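You operate a simulated robot arm through the tools that you are given. There is no shell and no other tool.

You run a simulated robot arm. Do the job below in one go: nothing can be reset, and whatever is moved stays where it is left.

Task
Glue the blue end's edge and clamp both web ends at the line.
Fine: clamp blue, then glue, then bring green up; put the glue pad back. Set down upright: glue pad. A coat counts when it lies all over at full strength: go over it till it gets no stronger.

Only the result counts: the job must be done as asked and must still hold three seconds after the hand-in. Knocking over, shifting, dropping, spilling or breaking anything else fails it.

Robot
A 7-joint arm with a three-finger gripper, fixed in place. Base frame: the origin is at the foot of the arm, x ahead of it, y to its left, z up; the work surface is at about z = 0.86. Lengths are in m, angles in rad, forces in N, time in s.
Its first joint turns from -2.897 to 2.897 rad. Payload 2.69 kg.
The tool frame sits at the grasp point between the pads (the TCP): z along the fingers, y along the line on which they close. The tips reach 0.03 m beyond it. Largest opening 0.128 m; the body of the gripper starts 0.117 m behind the TCP.
Orientation is that of the tool frame in the base frame, as a unit quaternion [x, y, z, w]. With the fingers straight down and closing along the base's y, the tool's x points along the base's -x, its y along +y and its z along -z.

Tools
- The arm moves only by the tool drive_tool. Its argument "increments" is a list of rows, each a list of 7 numbers: the opening, from 0 (shut) to 1 (fully open), then the shift along the tool's x, y, z in m, then the turn, a rotation vector about the tool's x, y, z in rad. In form: [[grip, dx, dy, dz, rx, ry, rz], ...]. A call has 1 to 20 rows; each row is the pose to reach, as a shift and turn from the pose commanded when the call began, along the tool's axes at that moment. A row lasts 0.2 s, in which the tool goes at most 0.05 m and 0.15 rad; a call with a longer step from one row to the next is refused whole, and so is a gripper value outside its range. Where a pose cannot be reached the arm comes as near as it can. A force on the tool above 60 N (or 10 N above the force at the start of the call, whichever is more), or a blocked arm, ends the call early, and 0.2 s more pass. Each finger halts on what it meets, pressing with about 36 N; the grip force reading is that of the motor and also rises with nothing between the fingers. The clock runs only during rows and for 0.2 s after the last one: add rows that repeat a pose to give the fingers time. The reply holds the time, the measured pose of the TCP, the force on the tool along the base axes, the opening and the grip force, in the units named above and with some noise, with the torque about the TCP (base axes, N m) and any sound that the robot's microphone picked up.
- Cameras (640 x 400 px; columns grow to the right, rows downward): "scene" is fixed at [0.0536, 0.5095, 1.6425]; the picture's right is [-0.26, -0.96, 0.00], its down [-0.60, 0.16, -0.79] and it looks along [0.76, -0.21, -0.62] (base axes); focal length 320 px, centre (320, 200). "wrist" rides on the gripper at [0.058, 0.054, -0.131] in the tool frame; the picture's right is [-0.68, 0.74, 0.00], its down [-0.62, -0.57, -0.55] and it looks along [-0.40, -0.37, 0.84] (tool axes); focal length 234 px, centre (320, 200).
- capture(camera): a new picture of that camera. The clock stands still meanwhile.
- raise_lower(by): slides the trunk up (or, below 0, down) by that many m; the arm rides with it, the base frame stays. It gives what a move gives, with no picture.
- measure_at(camera, pixels): there is no depth. For up to 12 entries [column, row, z] of the newest picture of that camera ("zoom" is the newest enlarged one), the place [x, y] in the base frame at which the ray of that pixel passes the height z, good to about 0.002 m, but the place of the scene camera against the robot may be out by one fixed shift of up to 0.018 m in any direction. The clock stands still meanwhile.
- inspect(camera, box): a new picture of the part [left, top, right, bottom] of that camera's present view, enlarged. The clock stands still meanwhile.
- hand_in(): hands the job in; it is judged then, once.

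Open the gripper and draw the arm clear of the work before you hand the job in, unless the task says otherwise.

The tools are called after "Request:" as a command line: name --pt "numbers of a row" for each row, then --argument value for the rest, lists and objects as JSON in quotes. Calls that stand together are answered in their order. drive_tool: Moves the arm, as the interface text tells. Its arguments: {"type":"object","properties":{"increments":{"type":"array","items":{"type":"array","items":{"type":"number"}}}},"required":["increments"]} The other tools are called the same way: raise_lower (by) slides the trunk up or down; capture (camera) takes a picture; measure_at (camera, pixels) gives the place at which the rays of pixels pass given heights; inspect (camera, box) takes an enlarged picture of a part of a camera's view; hand_in () hands the job in.

At the start:

```text
t: 0.0
position: [0.5643, 0.3658, 1.3831]
tcp_rot: [0.0, 1.0, 0.0, 0.0]
wrist_force: [0.3, -0.1, -0.3]
moment: [-0.02, 0.0, 0.01]
width: 0.128
grip_force: 0.0
trunk travel left (down, up): [-0.15, 0.2]
```

scene: 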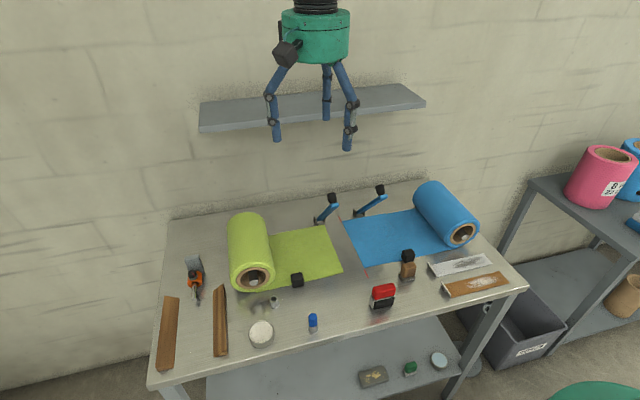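
wrist: 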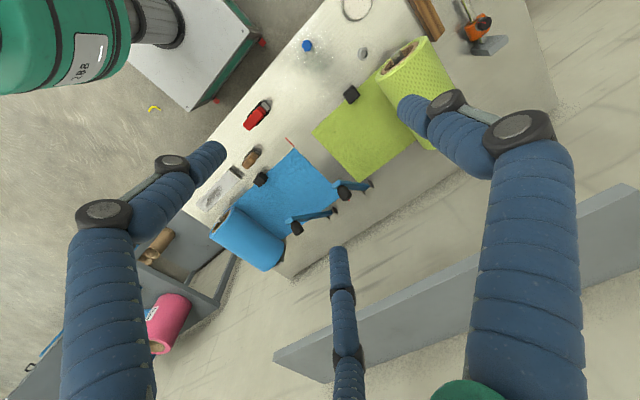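

I start by looking closer at the table: the green web (around 300,255), the blue web (around 385,235), clamps at (330,205) and (370,195), and possible glue pads at (313,322), (383,295), (407,265).

Request:
inspect --camera "scene" --box '[220, 170, 380, 270]'

Request:
inspect --camera "scene" --box '[340, 170, 500, 270]'

Request:
inspect --camera "scene" --box '[360, 230, 520, 330]'

Request:
inspect --camera "scene" --box '[220, 250, 380, 350]'

Request:
inspect --camera "wrist" --box '[180, 60, 420, 260]'

```text
4.00 times, centred on (300, 220) of scene
```

zoom: 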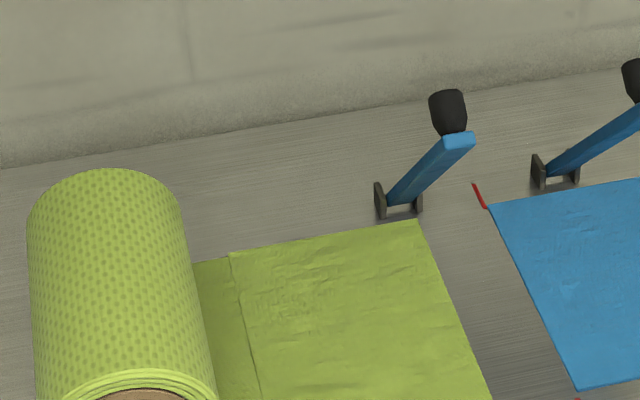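

```text
4.00 times, centred on (420, 220) of scene
```

zoom: 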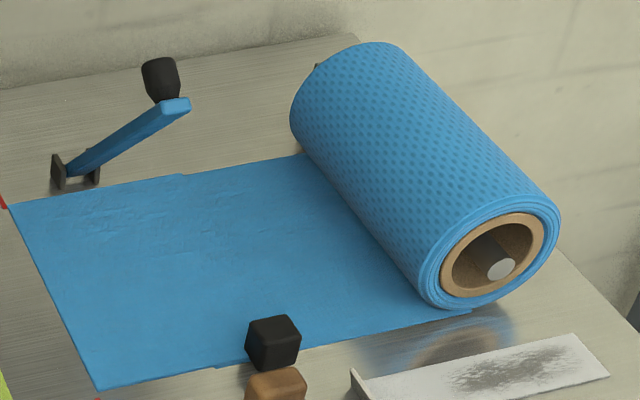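

```text
4.00 times, centred on (440, 280) of scene
```

zoom: 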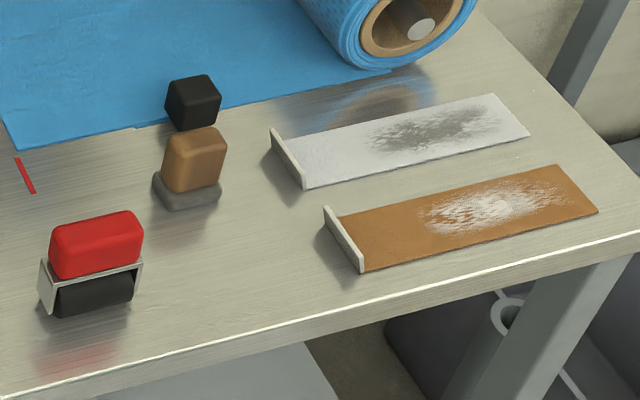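

```text
4.00 times, centred on (300, 300) of scene
```

zoom: 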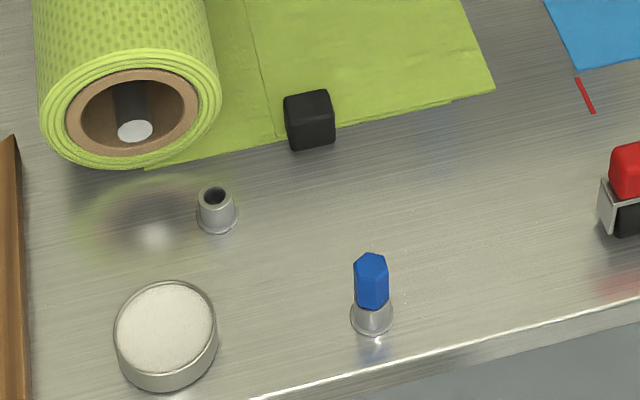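

```text
2.00 times, centred on (300, 160) of wrist
```

zoom: 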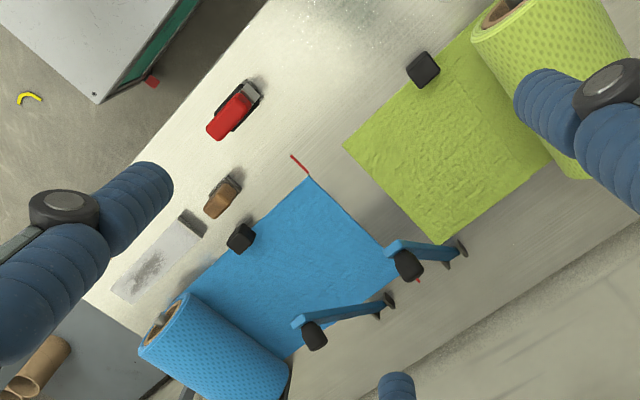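

I measure main features on the table plane z≈0.86: the red ticks, the web edges, the hinges, and the small tools.

Request:
measure_at --camera "scene" --pixels '[[339, 216, 0.86], [342, 222, 0.86], [366, 267, 0.86], [369, 277, 0.86], [324, 224, 0.86], [343, 273, 0.86], [297, 287, 0.87], [407, 278, 0.86], [382, 305, 0.86], [313, 332, 0.86], [262, 340, 0.86], [274, 307, 0.86]]'

Request:
measure_at --camera "wrist" --pixels '[[286, 138, 0.86], [294, 147, 0.86], [304, 150, 0.86], [373, 184, 0.86], [389, 201, 0.86], [307, 46, 0.86], [256, 120, 0.88], [250, 160, 0.88], [352, 93, 0.88], [260, 179, 0.88], [362, 52, 0.86], [313, 134, 0.86]]'

```text
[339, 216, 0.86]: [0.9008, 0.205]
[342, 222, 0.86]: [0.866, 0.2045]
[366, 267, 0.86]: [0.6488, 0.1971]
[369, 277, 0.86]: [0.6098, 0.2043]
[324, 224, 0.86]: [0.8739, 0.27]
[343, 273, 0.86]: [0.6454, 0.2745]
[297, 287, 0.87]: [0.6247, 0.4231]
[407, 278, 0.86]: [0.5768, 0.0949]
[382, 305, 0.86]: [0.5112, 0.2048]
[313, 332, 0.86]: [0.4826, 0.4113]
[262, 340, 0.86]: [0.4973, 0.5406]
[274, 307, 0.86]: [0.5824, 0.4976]
```

```text
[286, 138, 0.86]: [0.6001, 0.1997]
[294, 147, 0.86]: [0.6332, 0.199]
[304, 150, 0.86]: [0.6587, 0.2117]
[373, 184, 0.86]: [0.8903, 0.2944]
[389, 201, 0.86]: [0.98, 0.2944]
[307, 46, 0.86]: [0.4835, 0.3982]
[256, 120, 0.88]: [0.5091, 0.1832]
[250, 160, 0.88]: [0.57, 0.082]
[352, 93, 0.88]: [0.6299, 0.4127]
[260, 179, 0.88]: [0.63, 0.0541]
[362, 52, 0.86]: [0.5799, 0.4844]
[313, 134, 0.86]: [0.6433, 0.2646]
```

The line runs along x at y≈0.20 with the blue edge at it and the green edge at y≈0.27; black blocks on the web edges look like pull tabs. I move the wrist camera closer to study the tools on the right.

Request:
drive_tool --pt "1 0.016 -0.0166 0.0333 0 0 0" --pt "1 0.0326 -0.0331 0.0666 0 0 0" --pt "1 0.0489 -0.0497 0.0999 0 0 0" --pt "1 0.0651 -0.0663 0.1331 0 0 0" --pt "1 0.0814 -0.0829 0.1664 0 0 0" --pt "1 0.0977 -0.0994 0.1997 0 0 0" --pt "1 0.114 -0.116 0.233 0 0 0"

Request:
capture --camera "wrist"

Request:
capture --camera "scene"

```text
t: 1.6
position: [0.4514, 0.2496, 1.1493]
tcp_rot: [0.001, 1.0, 0.0, 0.0]
wrist_force: [1.2, 0.1, -0.4]
moment: [-0.01, 0.01, 0.03]
width: 0.1284
grip_force: 0.2
trunk travel left (down, up): [-0.15, 0.2]
```

```text
taken
```

wrist: 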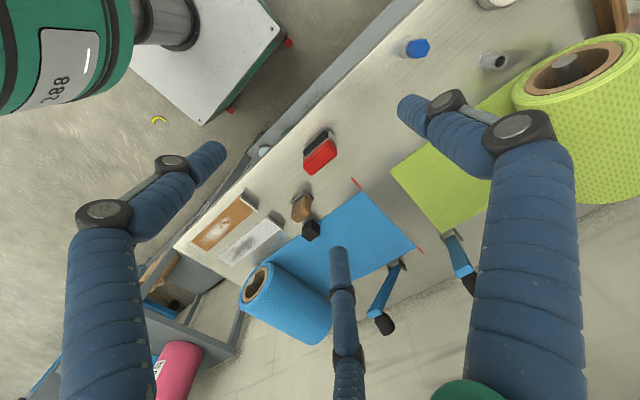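

```text
taken
```

scene: 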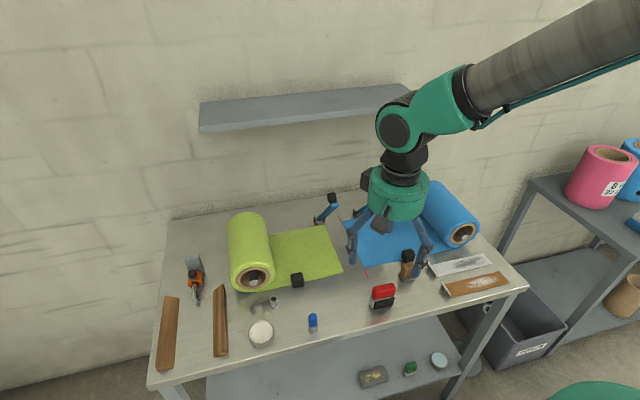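

The wrist view shows the tools: red one at (320,155), brown one at (302,207), strips at (225,220) and (250,240). I enlarge these.

Request:
inspect --camera "wrist" --box '[180, 120, 380, 280]'

Request:
inspect --camera "wrist" --box '[270, 120, 370, 240]'

Request:
inspect --camera "wrist" --box '[340, 200, 500, 340]'

Request:
inspect --camera "wrist" --box '[390, 0, 520, 90]'

```text
2.50 times, centred on (280, 200) of wrist
```

zoom: 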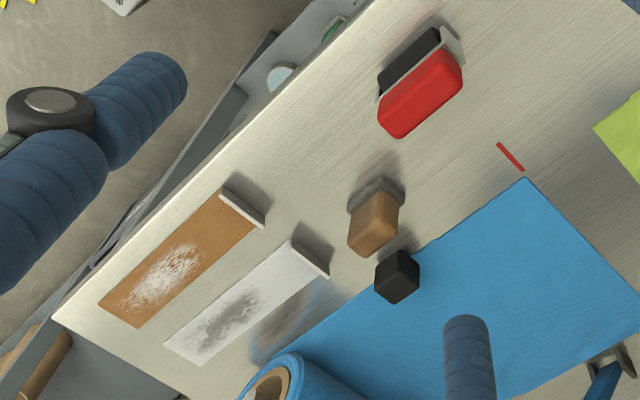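

```text
3.33 times, centred on (320, 180) of wrist
```

zoom: 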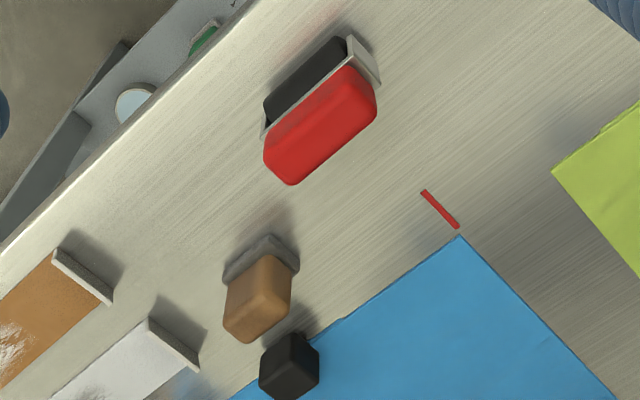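

```text
2.86 times, centred on (420, 270) of wrist
```

zoom: 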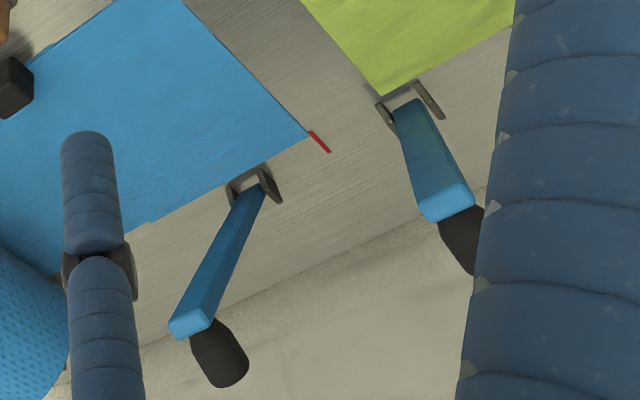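

```text
4.44 times, centred on (455, 45) of wrist
```

zoom: 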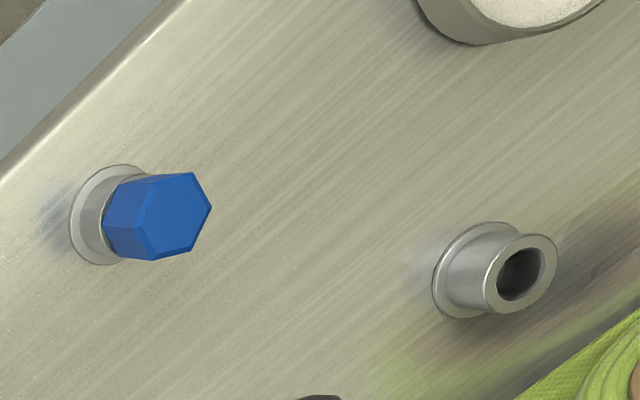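

The levers are raised at the back edge of the table; I move the wrist camera over the web to see the levers, hinges and edge clearly.

Request:
drive_tool --pt "1 -0.035 0.012 -0.01 0 0 0" --pt "1 -0.07 0.024 -0.02 0 0 0" --pt "1 -0.105 0.037 -0.03 0 0 0" --pt "1 -0.14 0.05 -0.04 0 0 0"

Request:
capture --camera "wrist"

Request:
inspect --camera "wrist" --box '[220, 80, 460, 240]'

```text
t: 2.6
position: [0.592, 0.2983, 1.1907]
tcp_rot: [0.0, 1.0, 0.0, 0.0]
wrist_force: [0.1, 0.4, -0.2]
moment: [0.02, -0.03, 0.01]
width: 0.1282
grip_force: 0.1
trunk travel left (down, up): [-0.15, 0.2]
```

```text
taken
```

wrist: 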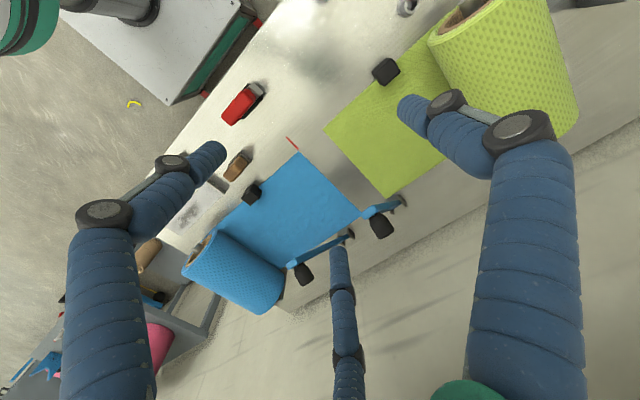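

```text
2.50 times, centred on (340, 160) of wrist
```

zoom: 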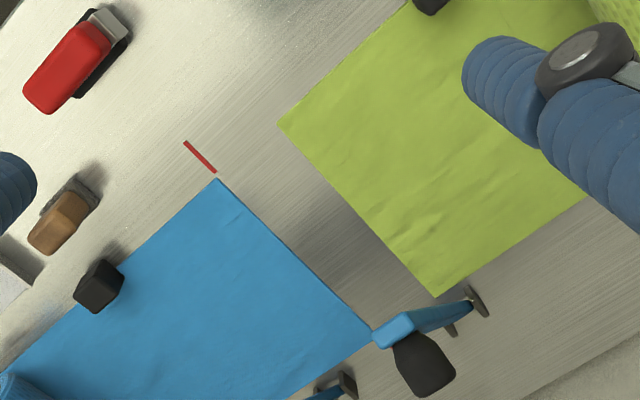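

Triangulating from the views, the right lever hinges at about (0.886, 0.128) with its end at (0.712, 0.127, 1.07), the left one ends at (0.72, 0.273, 1.06); both swing toward −x. Next I go close to the red and brown tools to see what they are.

Request:
drive_tool --pt "1 0.0237 -0.0213 0.0267 0 0 0" --pt "1 0.0473 -0.0427 0.0533 0 0 0" --pt "1 0.071 -0.064 0.08 0 0 0" --pt "1 0.0947 -0.0853 0.1067 0 0 0" --pt "1 0.1183 -0.1067 0.1333 0 0 0" --pt "1 0.142 -0.128 0.16 0 0 0"

Request:
capture --camera "wrist"

Request:
inspect --camera "wrist" --box '[240, 100, 440, 260]'

Request:
inspect --camera "wrist" --box '[160, 150, 360, 310]'

```text
t: 4.0
position: [0.4489, 0.1735, 1.0318]
tcp_rot: [-0.001, 1.0, 0.0, 0.001]
wrist_force: [0.4, -0.4, -0.2]
moment: [-0.01, -0.01, -0.02]
width: 0.1283
grip_force: 0.1
trunk travel left (down, up): [-0.15, 0.2]
```

```text
taken
```

wrist: 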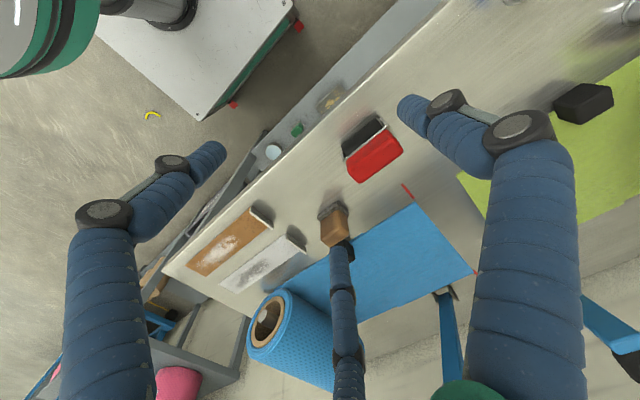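

```text
2.50 times, centred on (340, 180) of wrist
```

zoom: 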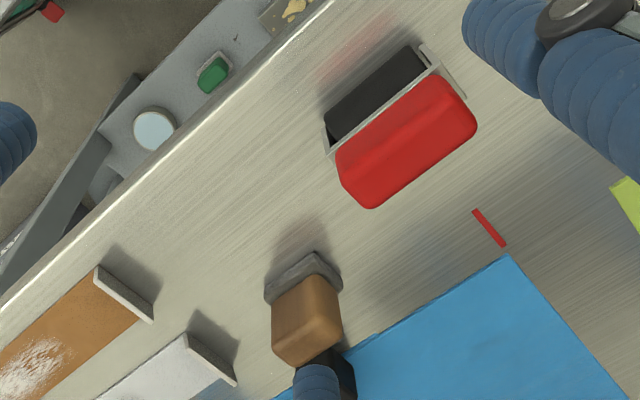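

```text
2.50 times, centred on (260, 230) of wrist
```

zoom: 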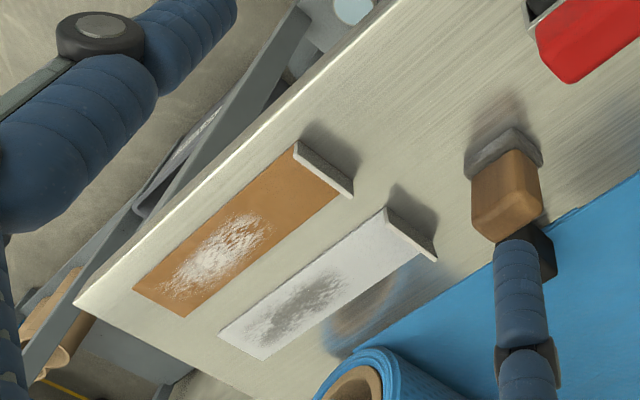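

The red tool has a black part in a metal frame, and the brown one has a wooden block on a grey pad. I go closer to the cards and tools from lower down to settle what each is.

Request:
drive_tool --pt "1 0.005 -0.035 0.015 0 0 0" --pt "1 0.01 -0.07 0.03 0 0 0" --pt "1 0.015 -0.105 0.045 0 0 0"

Request:
capture --camera "wrist"

Request:
inspect --camera "wrist" --box '[240, 160, 400, 280]'

Request:
inspect --camera "wrist" --box '[360, 60, 520, 180]'

Request:
inspect --camera "scene" --box '[364, 240, 444, 320]'

```text
t: 4.8
position: [0.4325, 0.066, 0.9862]
tcp_rot: [0.001, 1.0, 0.0, 0.0]
wrist_force: [0.7, -0.2, 0.0]
moment: [0.01, 0.01, -0.04]
width: 0.1281
grip_force: 0.0
trunk travel left (down, up): [-0.15, 0.2]
```

```text
taken
```

wrist: 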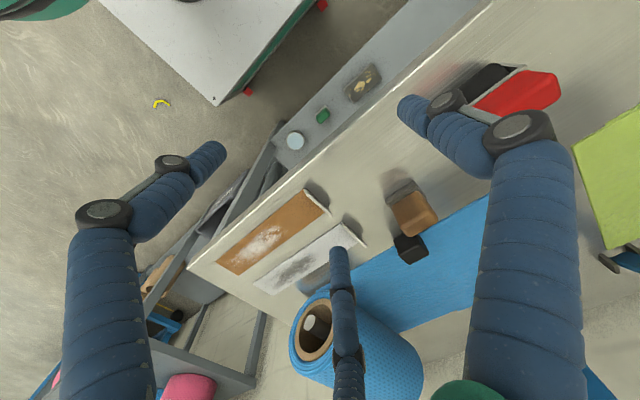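

```text
3.33 times, centred on (320, 220) of wrist
```

zoom: 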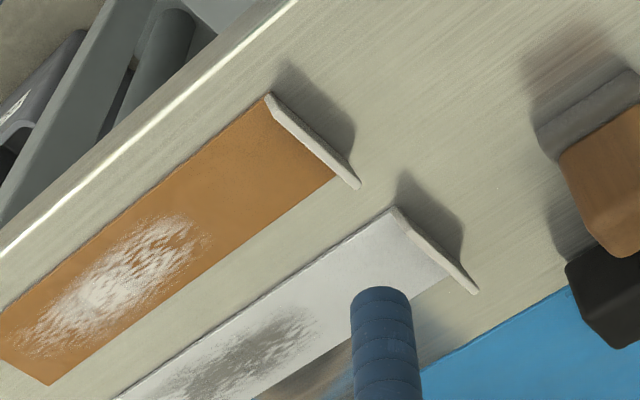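

```text
3.33 times, centred on (440, 120) of wrist
```

zoom: 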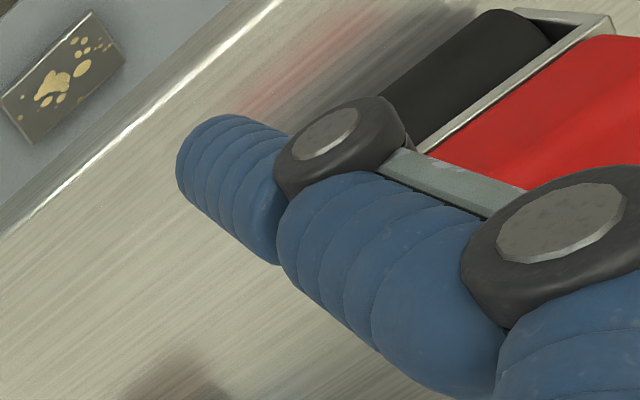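

```text
5.00 times, centred on (404, 280) of scene
```

zoom: 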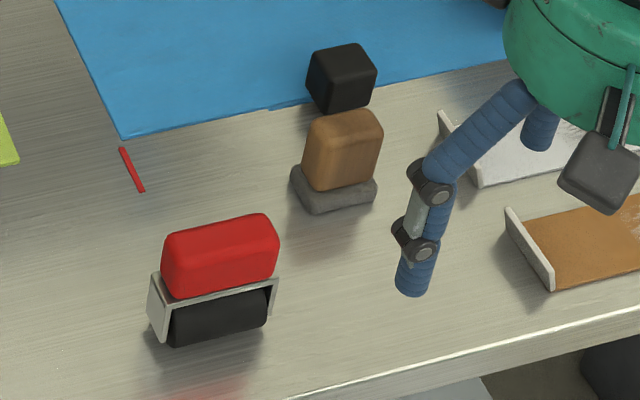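

The red tool is a seam roller (black cylinder in a frame), so the brown wooden handle with the grey felt base is the glue pad. Now I look close at the near red tick and the blue edge to check whether blue sits at the line.

Request:
drive_tool --pt "1 -0.01 0.02 -0.035 0 0 0" --pt "1 -0.035 0.06 -0.04 0 0 0" --pt "1 -0.06 0.1 -0.04 0 0 0" --pt "1 -0.085 0.14 -0.04 0 0 0" --pt "1 -0.11 0.17 -0.03 0 0 0" --pt "1 -0.1275 0.184 -0.014 0 0 0"

Request:
capture --camera "wrist"

Request:
inspect --camera "wrist" --box '[260, 130, 420, 250]'

```text
t: 6.2
position: [0.5625, 0.2491, 1.0022]
tcp_rot: [0.0, 1.0, 0.0, 0.0]
wrist_force: [0.8, 0.4, -0.1]
moment: [-0.01, -0.03, -0.01]
width: 0.1279
grip_force: 0.0
trunk travel left (down, up): [-0.15, 0.2]
```

```text
taken
```

wrist: 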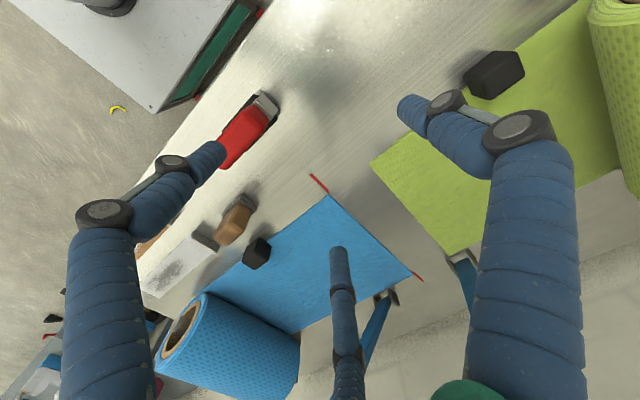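

```text
3.33 times, centred on (340, 190) of wrist
```

zoom: 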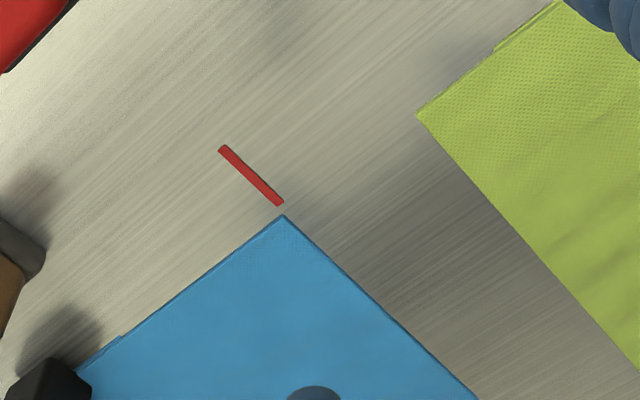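

I measure the tick ends, blue corner/edge and green corner/edge in this enlarged picture.

Request:
measure_at --camera "zoom" --pixels '[[221, 148, 0.861], [282, 204, 0.861], [283, 214, 0.862], [380, 306, 0.862], [478, 398, 0.862], [417, 114, 0.862], [520, 232, 0.862], [638, 369, 0.862], [90, 370, 0.862], [180, 298, 0.862]]'

Request:
measure_at --camera "wrist" --pixels '[[312, 176, 0.861], [328, 192, 0.861], [411, 274, 0.862], [424, 281, 0.861], [412, 272, 0.861], [371, 162, 0.862], [456, 254, 0.862], [390, 292, 0.861]]'

```text
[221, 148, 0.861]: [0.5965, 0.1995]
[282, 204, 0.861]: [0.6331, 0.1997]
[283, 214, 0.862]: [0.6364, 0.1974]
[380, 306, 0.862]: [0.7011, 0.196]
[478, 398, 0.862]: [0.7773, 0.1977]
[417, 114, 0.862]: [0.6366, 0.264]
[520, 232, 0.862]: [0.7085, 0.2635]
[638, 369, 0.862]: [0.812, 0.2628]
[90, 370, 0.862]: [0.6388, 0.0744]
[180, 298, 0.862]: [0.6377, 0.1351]
```

```text
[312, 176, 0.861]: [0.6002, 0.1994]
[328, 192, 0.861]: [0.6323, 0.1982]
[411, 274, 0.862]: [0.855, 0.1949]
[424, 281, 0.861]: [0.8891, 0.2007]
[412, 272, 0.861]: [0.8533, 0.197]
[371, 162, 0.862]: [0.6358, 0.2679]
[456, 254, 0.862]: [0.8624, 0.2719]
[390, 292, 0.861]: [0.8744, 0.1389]
```

Line is at y≈0.1995 and the blue edge is at ≈0.197 along x 0.637–0.86, so blue is at the line; green's edge is at ≈0.265. Now I shut the gripper and go above the right lever's knob (about (0.745,0.128,1.09)).

Request:
drive_tool --pt "0.8 0 0 -0.05 0 0 0" --pt "0.5 0 0 -0.1 0 0 0" --pt "0.2 0 0 -0.15 0 0 0" --pt "0 0 0 -0.2 0 0 0" --pt "0 -0.0385 -0.0242 -0.2 0 0 0" --pt "0 -0.077 -0.0484 -0.2 0 0 0" --pt "0 -0.1155 -0.0726 -0.2 0 0 0" --pt "0 -0.154 -0.0968 -0.2 0 0 0" --pt "0 -0.1925 -0.121 -0.2 0 0 0" --pt "0 -0.1925 -0.121 -0.2 0 0 0"

Request:
capture --camera "wrist"

Request:
inspect --camera "scene" --box '[290, 140, 450, 240]'

```text
t: 8.4
position: [0.7548, 0.1298, 1.2015]
tcp_rot: [0.0, 1.0, -0.001, 0.001]
wrist_force: [0.9, -1.0, -0.3]
moment: [0.08, 0.08, 0.01]
width: 0.0024
grip_force: 32.2
trunk travel left (down, up): [-0.15, 0.2]
```

```text
taken
```

wrist: 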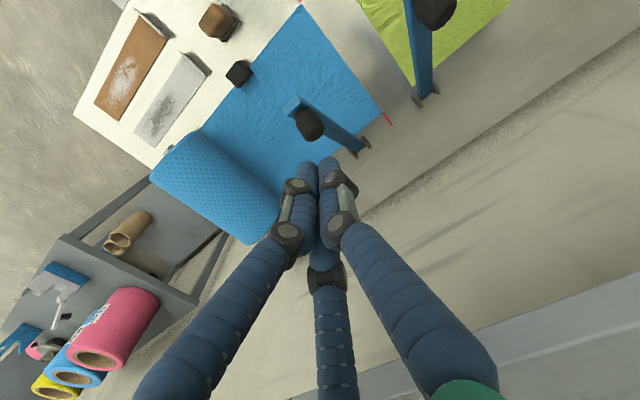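

```text
4.00 times, centred on (370, 190) of scene
```

zoom: 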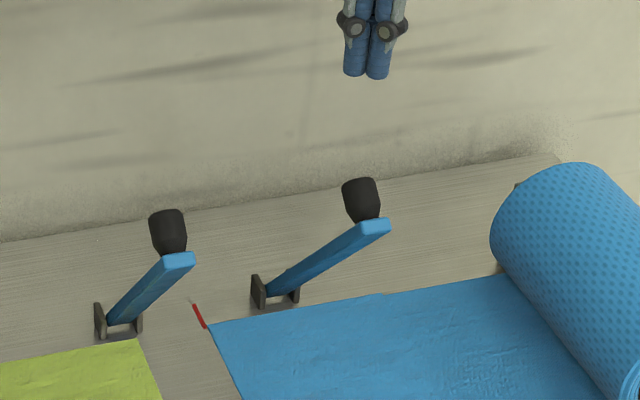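

The tip is closed right above the knob (knob at wrist (309,124), i.e. ≈(0.74,0.128,1.08)). I press down on it and follow the lever's arc, beginning carefully.

Request:
drive_tool --pt "0 0.0068 -0.002 0.04 0 0 0" --pt "0 0.0068 -0.002 0.0715 0 0 0" --pt "0 0.0138 -0.002 0.0865 0 0 0" --pt "0 0.0238 -0.002 0.1015 0 0 0" --pt "0 0.0398 -0.002 0.1165 0 0 0"

Request:
inspect --camera "scene" --box '[290, 140, 450, 240]'

Request:
capture --camera "wrist"

```text
t: 9.6
position: [0.7128, 0.1274, 1.0835]
tcp_rot: [0.001, 1.0, 0.0, 0.001]
wrist_force: [0.2, -0.7, 0.9]
moment: [0.03, 0.0, 0.03]
width: 0.0021
grip_force: 31.0
trunk travel left (down, up): [-0.15, 0.2]
```

```text
4.00 times, centred on (370, 190) of scene
```

zoom: 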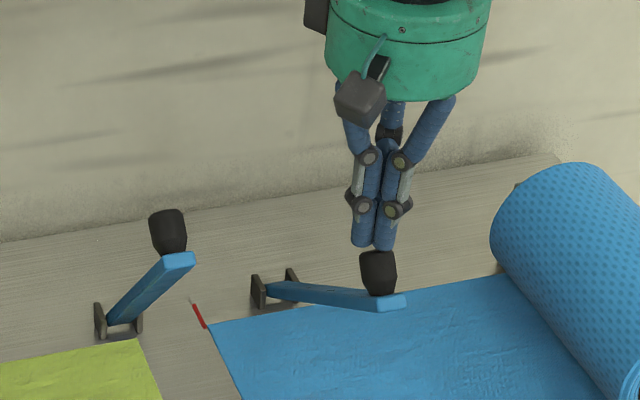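

```text
taken
```

wrist: 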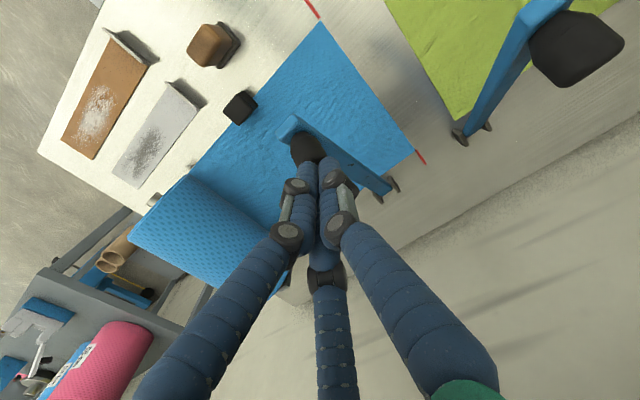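

The lever follows easily (bar now at roughly 30°), force under 1 N. I continue pushing along the arc.

Request:
drive_tool --pt "0 0.023 0 0.025 0 0 0" --pt "0 0.043 0 0.05 0 0 0" --pt "0 0.057 0 0.075 0 0 0" --pt "0 0.067 0 0.1 0 0 0" --pt "0 0.075 0 0.12 0 0 0" --pt "0 0.079 0 0.135 0 0 0"

Request:
inspect --camera "scene" --box '[310, 170, 470, 270]'

Request:
capture --camera "wrist"

```text
t: 11.0
position: [0.6335, 0.1273, 0.948]
tcp_rot: [0.0, 1.0, 0.0, 0.0]
wrist_force: [-0.5, -0.3, 0.7]
moment: [-0.02, -0.02, 0.01]
width: 0.0022
grip_force: 31.3
trunk travel left (down, up): [-0.15, 0.2]
```

```text
4.00 times, centred on (390, 220) of scene
```

zoom: 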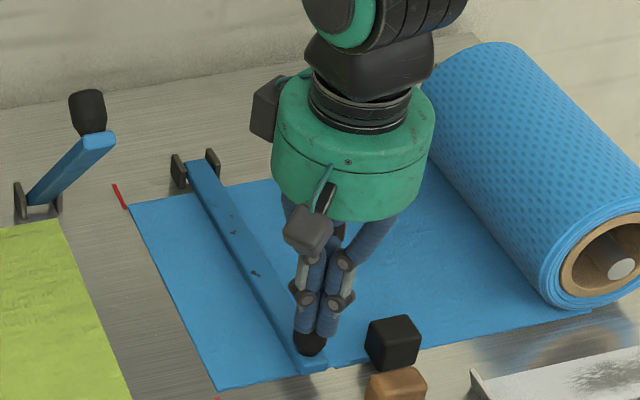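

```text
taken
```

wrist: 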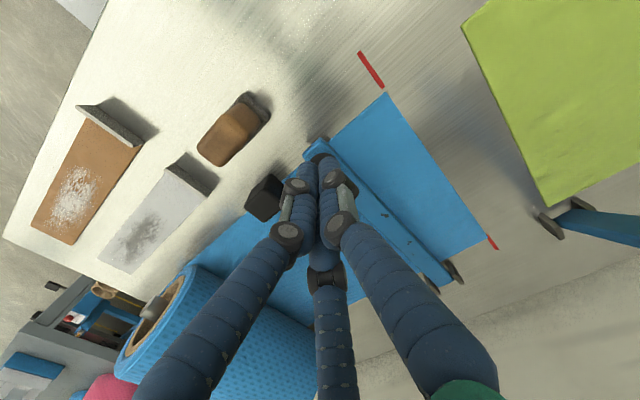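

The lever is almost flat over blue, force is still low. I press on down in small steps until it seats.

Request:
drive_tool --pt "0 0.0 0 0.004 0 0 0" --pt "0 0 0 0.008 0 0 0" --pt "0 0 0 0.012 0 0 0" --pt "0 0 0 0.016 0 0 0" --pt "0 0 0 0.02 0 0 0" --pt "0 0 0 0.024 0 0 0" --pt "0 0 0 0.028 0 0 0"

Request:
inspect --camera "scene" --box '[310, 170, 470, 270]'

```text
t: 12.2
position: [0.6373, 0.1279, 0.939]
tcp_rot: [-0.001, 1.0, 0.002, 0.005]
wrist_force: [-4.1, -1.1, 31.1]
moment: [-0.33, 0.23, -0.03]
width: 0.0024
grip_force: 31.4
trunk travel left (down, up): [-0.15, 0.2]
stopped in row 5: the force on the tool passed its limit at 68 N (the readings are from after the stop); the commanded pose is now the measured one
```

```text
4.00 times, centred on (390, 220) of scene
```

zoom: 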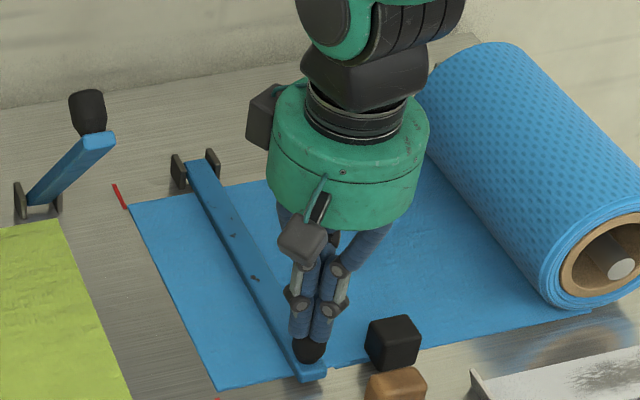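

It bottomed out at TCP z≈0.939 (68 N peak), so it is seated. I lift off and look whether the lever stays down.

Request:
drive_tool --pt "0 0 0 -0.02 0 0 0" --pt "0 0 0 -0.06 0 0 0" --pt "0 0.01 0.03 -0.1 0 0 0" --pt "0 0.03 0.06 -0.12 0 0 0" --pt "0 0.05 0.09 -0.12 0 0 0"

Request:
inspect --camera "scene" --box '[310, 170, 470, 270]'

Request:
capture --camera "wrist"

```text
refused: row 3 steps farther than a row can; nothing moved
```

```text
4.00 times, centred on (390, 220) of scene
```

zoom: 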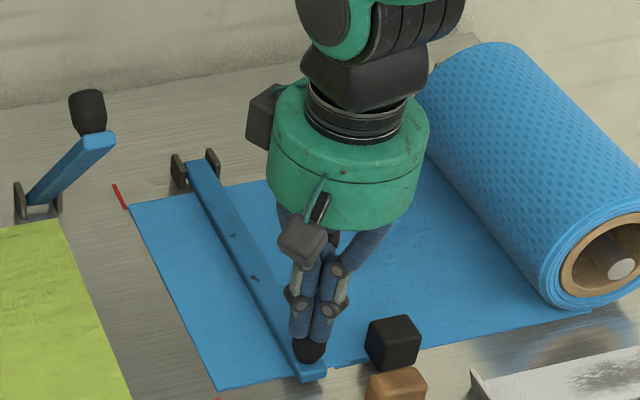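

```text
taken
```

wrist: 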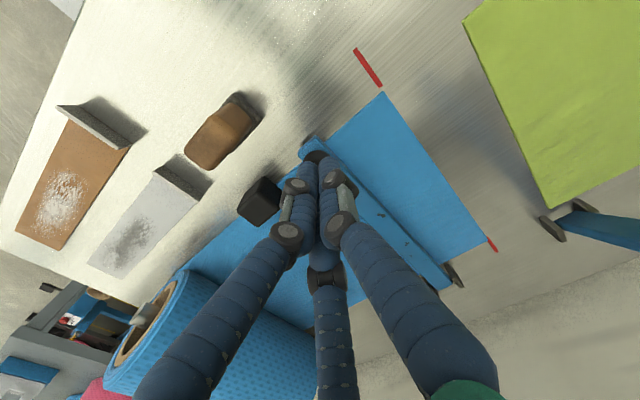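

The call was refused for one too-long step; I redo the lift-off with smaller steps and move aside to see the lever.

Request:
drive_tool --pt "0 0 0 -0.02 0 0 0" --pt "0 0 0 -0.06 0 0 0" --pt "0 0.01 0.02 -0.09 0 0 0" --pt "0.3 0.03 0.05 -0.11 0 0 0" --pt "0.6 0.05 0.08 -0.12 0 0 0" --pt "1 0.07 0.1 -0.12 0 0 0"

Request:
inspect --camera "scene" --box '[310, 170, 470, 270]'

Request:
capture --camera "wrist"

```text
t: 13.6
position: [0.568, 0.2279, 1.0522]
tcp_rot: [0.0, 1.0, 0.0, 0.002]
wrist_force: [-0.1, 0.3, 0.5]
moment: [0.02, 0.02, -0.01]
width: 0.1281
grip_force: 0.1
trunk travel left (down, up): [-0.15, 0.2]
```

```text
4.00 times, centred on (390, 220) of scene
```

zoom: 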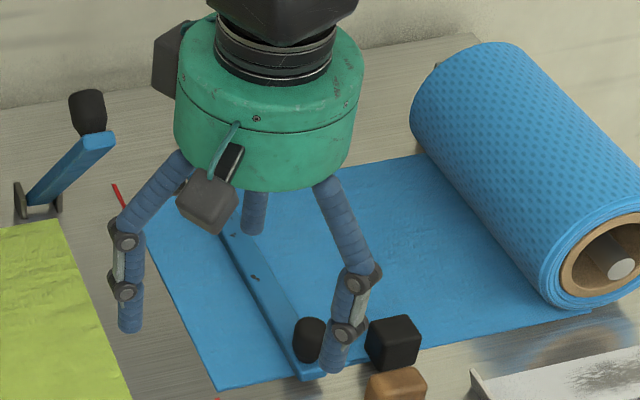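

```text
taken
```

wrist: 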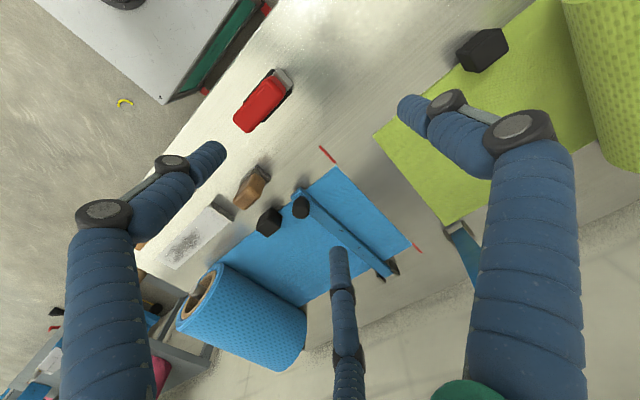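

The right lever stays down across blue. Now I go over the glue pad (wrist (253,187)) for exact position and orientation.

Request:
drive_tool --pt "1 0.002 -0.032 0.008 0 0 0" --pt "1 0.004 -0.064 0.016 0 0 0" --pt "1 0.006 -0.096 0.024 0 0 0" --pt "1 0.008 -0.128 0.032 0 0 0"

Request:
capture --camera "wrist"

Request:
inspect --camera "wrist" --box '[240, 100, 400, 200]'

```text
t: 14.6
position: [0.5587, 0.101, 1.0235]
tcp_rot: [0.001, 1.0, 0.0, 0.002]
wrist_force: [-0.9, -0.2, 0.4]
moment: [0.0, 0.01, 0.0]
width: 0.1282
grip_force: 0.1
trunk travel left (down, up): [-0.15, 0.2]
```

```text
taken
```

wrist: 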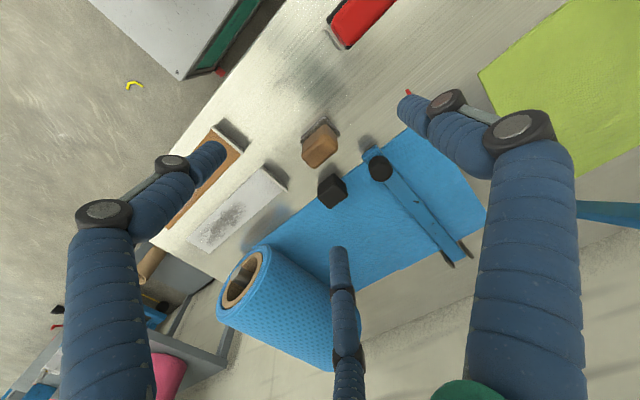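

```text
4.00 times, centred on (320, 150) of wrist
```

zoom: 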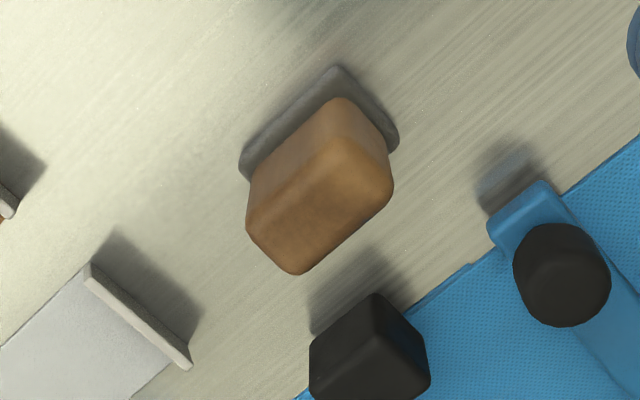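

I enlarge the pad itself to separate its top face from its sides, then measure.

Request:
inspect --camera "wrist" --box '[290, 110, 354, 174]'

```text
6.25 times, centred on (322, 142) of wrist
```

zoom: 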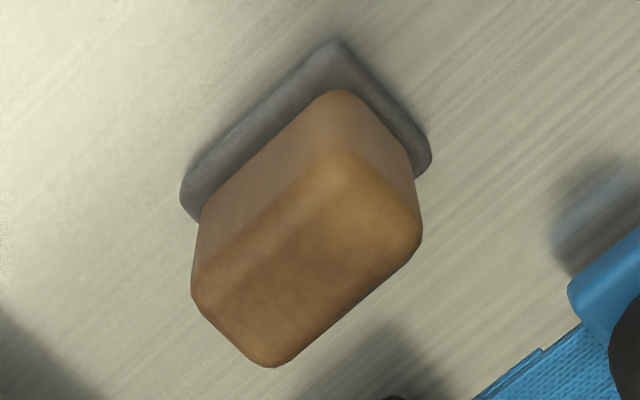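

Top-face corners appear at zoom (195,280), (270,365), (420,235), (335,155); felt corners at (335,42), (182,195), (432,160). I measure these at a few heights.

Request:
measure_at --camera "zoom" --pixels '[[335, 42, 0.872], [182, 195, 0.872], [432, 160, 0.872], [335, 42, 0.862], [182, 200, 0.862], [430, 168, 0.862], [195, 280, 0.91], [270, 365, 0.91], [420, 235, 0.91], [335, 155, 0.91], [335, 92, 0.872], [198, 222, 0.872]]'

Request:
inspect --camera "scene" --box '[380, 235, 444, 285]'

```text
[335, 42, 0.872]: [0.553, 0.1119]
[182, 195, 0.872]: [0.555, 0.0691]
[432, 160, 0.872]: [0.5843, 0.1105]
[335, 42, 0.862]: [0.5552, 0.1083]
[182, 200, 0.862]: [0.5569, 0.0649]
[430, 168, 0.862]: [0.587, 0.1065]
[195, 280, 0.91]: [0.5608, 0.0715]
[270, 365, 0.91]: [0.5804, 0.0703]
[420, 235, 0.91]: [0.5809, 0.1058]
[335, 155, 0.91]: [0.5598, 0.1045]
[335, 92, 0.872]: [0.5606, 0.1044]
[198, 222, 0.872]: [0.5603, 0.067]
```

```text
8.00 times, centred on (412, 260) of scene
```

zoom: 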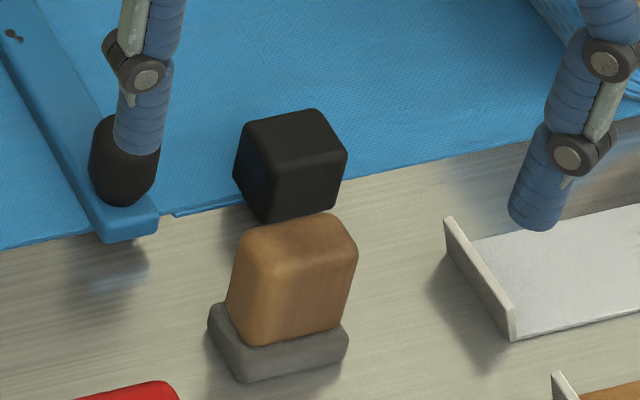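

The pad's handle is centred at about (0.5705, 0.088), 0.022 × 0.036 with the long side along y, top at z≈0.912, felt top ≈0.872. I narrow the fingers to ~0.06 and go just above it.

Request:
drive_tool --pt "0.7 -0.0115 -0.0125 0.02 0 0 0" --pt "0.47 -0.0115 -0.0125 0.04 0 0 0" --pt "0.47 -0.0115 -0.0125 0.06 0 0 0" --pt "0.47 -0.0115 -0.0125 0.062 0 0 0"

Request:
capture --camera "wrist"

Request:
inspect --camera "scene" --box '[360, 200, 460, 290]'

```text
t: 15.6
position: [0.5702, 0.0861, 0.9617]
tcp_rot: [0.002, 1.0, 0.0, 0.001]
wrist_force: [-0.6, -0.3, -0.1]
moment: [0.0, 0.0, -0.05]
width: 0.0601
grip_force: 0.1
trunk travel left (down, up): [-0.15, 0.2]
```

```text
taken
```

wrist: 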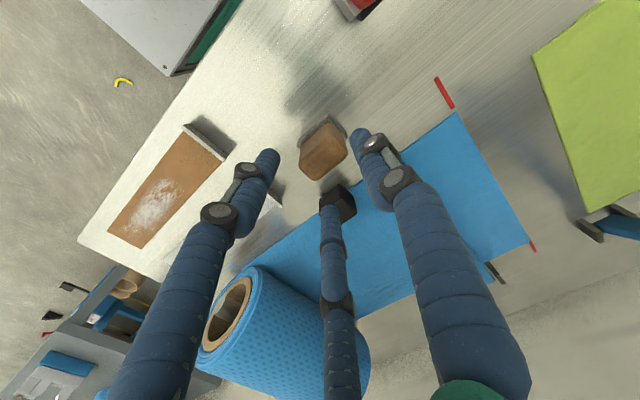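

```text
4.44 times, centred on (410, 245) of scene
```

zoom: 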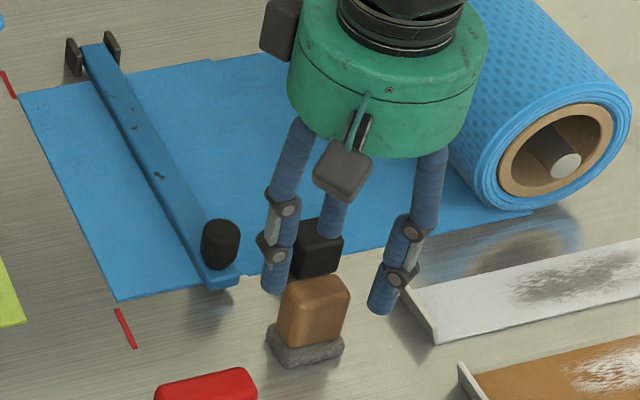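

Fingers straddle the handle along y with the card wall clear. I descend to z≈0.909 and grip.

Request:
drive_tool --pt "0.47 0 0.001 0.025 0 0 0" --pt "0.47 0 0.001 0.048 0 0 0" --pt "0.47 0 0.001 0.053 0 0 0"

Request:
capture --camera "wrist"

Request:
inspect --camera "scene" --box '[370, 220, 450, 290]'

```text
t: 16.4
position: [0.5702, 0.0889, 0.9084]
tcp_rot: [0.0, 1.0, 0.0, 0.002]
wrist_force: [-0.7, -0.3, -0.6]
moment: [-0.01, 0.03, 0.02]
width: 0.0607
grip_force: 0.1
trunk travel left (down, up): [-0.15, 0.2]
```

```text
taken
```

wrist: 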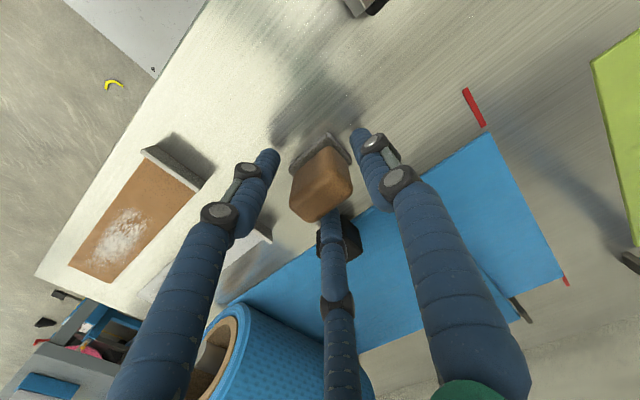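

```text
5.71 times, centred on (410, 255) of scene
```

zoom: 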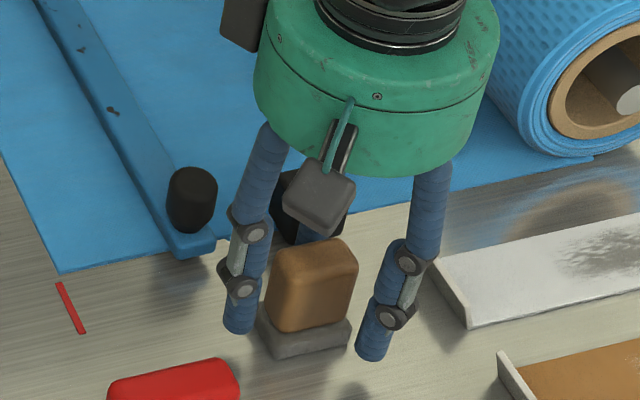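

The handle sits between the fingers at the grasp point. I shut the gripper and give it time, then lift 5 cm.

Request:
drive_tool --pt "0.3 0 0 0 0 0 0" --pt "0.1 0 0 0 0 0 0" --pt "0 0 0 0 0 0 0" --pt "0 0 0 0 0 0 0"

Request:
drive_tool --pt "0 0 0 -0.02 0 0 0" --pt "0 0 0 -0.05 0 0 0" --pt "0 0 0 -0.08 0 0 0"

Request:
capture --camera "wrist"

Request:
inspect --camera "scene" --box '[370, 200, 450, 290]'

```text
t: 17.4
position: [0.5702, 0.0904, 0.9077]
tcp_rot: [0.0, 1.0, 0.001, 0.003]
wrist_force: [0.5, 0.5, 0.6]
moment: [0.01, -0.03, 0.04]
width: 0.0283
grip_force: 35.9
trunk travel left (down, up): [-0.15, 0.2]
```

```text
t: 18.1
position: [0.5666, 0.0907, 0.9863]
tcp_rot: [0.0, 1.0, 0.0, 0.001]
wrist_force: [0.0, 0.1, -0.9]
moment: [-0.01, 0.02, 0.05]
width: 0.0283
grip_force: 35.8
trunk travel left (down, up): [-0.15, 0.2]
```

```text
taken
```

wrist: 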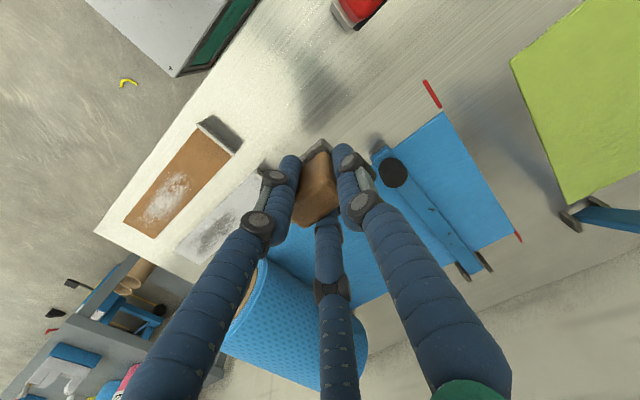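

```text
4.44 times, centred on (410, 245) of scene
```

zoom: 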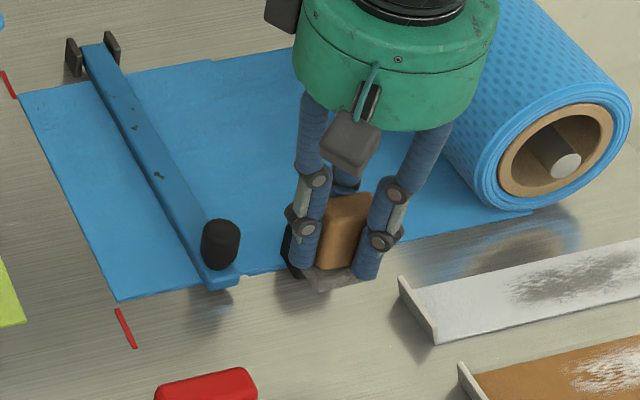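

The pad is held (width 0.028) and lifted. I carry it over the near end of the blue edge, well above the lever knob, and check the reading.

Request:
drive_tool --pt "0 -0.01 0.015 -0.015 0 0 0" --pt "0 -0.03 0.045 -0.02 0 0 0" --pt "0 -0.06 0.07 -0.02 0 0 0" --pt "0 -0.085 0.087 -0.02 0 0 0" --pt "0 -0.085 0.087 -0.02 0 0 0"

Request:
drive_tool --pt "0 0 0 0 0 0 0"

Request:
capture --camera "wrist"

Request:
inspect --camera "scene" --box '[330, 180, 430, 280]'

```text
t: 19.4
position: [0.6551, 0.1741, 1.0092]
tcp_rot: [0.0, 1.0, 0.0, 0.002]
wrist_force: [0.5, 0.0, -0.9]
moment: [0.0, 0.04, 0.0]
width: 0.0283
grip_force: 36.2
trunk travel left (down, up): [-0.15, 0.2]
```

```text
t: 19.8
position: [0.6538, 0.1735, 1.0086]
tcp_rot: [0.001, 1.0, 0.001, 0.003]
wrist_force: [0.4, 0.5, 0.1]
moment: [-0.02, -0.01, 0.0]
width: 0.028
grip_force: 35.9
trunk travel left (down, up): [-0.15, 0.2]
```

```text
taken
```

wrist: 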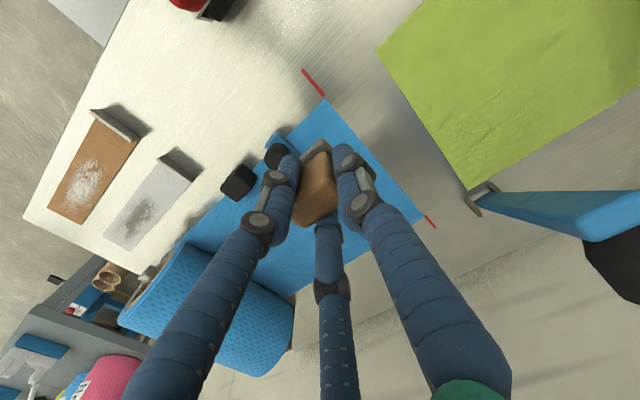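

```text
4.00 times, centred on (380, 230) of scene
```

zoom: 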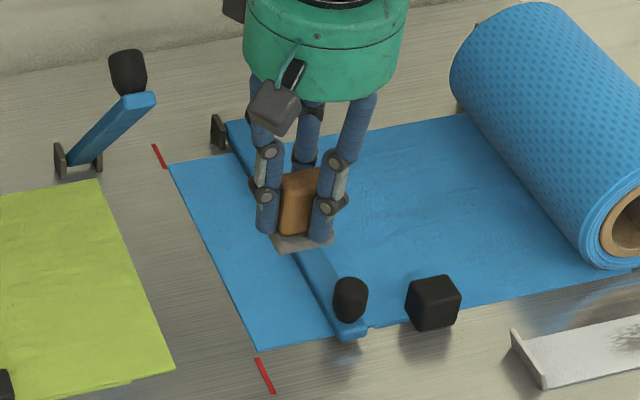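

The pad is over the blue strip next to the edge. I lower it onto the blue near corner at y≈0.177, going gently near contact.

Request:
drive_tool --pt "0 0.004 0.003 0.03 0 0 0" --pt "0 0.004 0.003 0.065 0 0 0" --pt "0 0.004 0.003 0.088 0 0 0" --pt "0 0.004 0.003 0.092 0 0 0" --pt "0 0.004 0.003 0.095 0 0 0" --pt "0 0.004 0.003 0.095 0 0 0"

Request:
drive_tool --pt "0 0 0 0.001 0 0 0" --pt "0 0 0 0.002 0 0 0" --pt "0 0 0 0.003 0 0 0"

```text
t: 21.1
position: [0.6495, 0.1755, 0.9142]
tcp_rot: [0.001, 1.0, 0.002, 0.003]
wrist_force: [-9.3, -4.7, 27.8]
moment: [-0.33, 0.47, -0.06]
width: 0.0279
grip_force: 36.1
trunk travel left (down, up): [-0.15, 0.2]
```

```text
t: 21.9
position: [0.6505, 0.1783, 0.9108]
tcp_rot: [0.0, 1.0, 0.002, 0.003]
wrist_force: [-12.8, -3.7, 31.4]
moment: [-0.49, 0.53, -0.1]
width: 0.0279
grip_force: 35.6
trunk travel left (down, up): [-0.15, 0.2]
```

Contact is made: about 31 N down, which is more than I want. I back off a few millimetres to get light pressure.

Request:
drive_tool --pt "0 0 0 -0.003 0 0 0" --pt "0 0 0 -0.005 0 0 0" --pt "0 0 0 -0.005 0 0 0"

Request:
inspect --camera "scene" --box '[330, 180, 430, 280]'

Request:
capture --camera "wrist"

```text
t: 22.8
position: [0.6507, 0.1784, 0.9154]
tcp_rot: [0.0, 1.0, 0.001, 0.001]
wrist_force: [0.2, -0.3, -0.2]
moment: [0.02, -0.02, -0.03]
width: 0.0277
grip_force: 35.8
trunk travel left (down, up): [-0.15, 0.2]
```

```text
4.00 times, centred on (380, 230) of scene
```

zoom: 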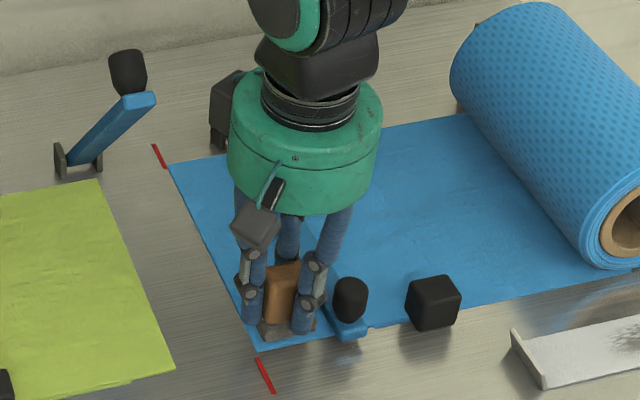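

```text
taken
```

wrist: 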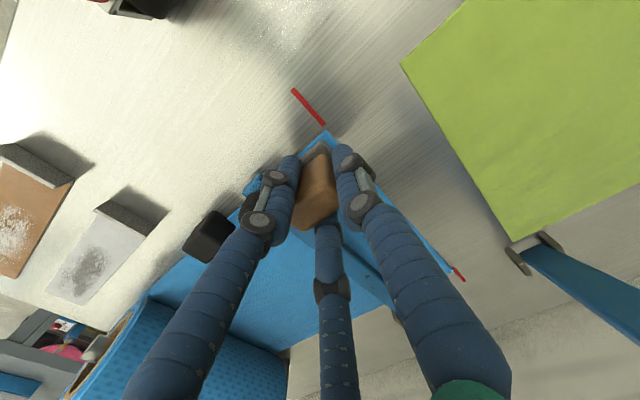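

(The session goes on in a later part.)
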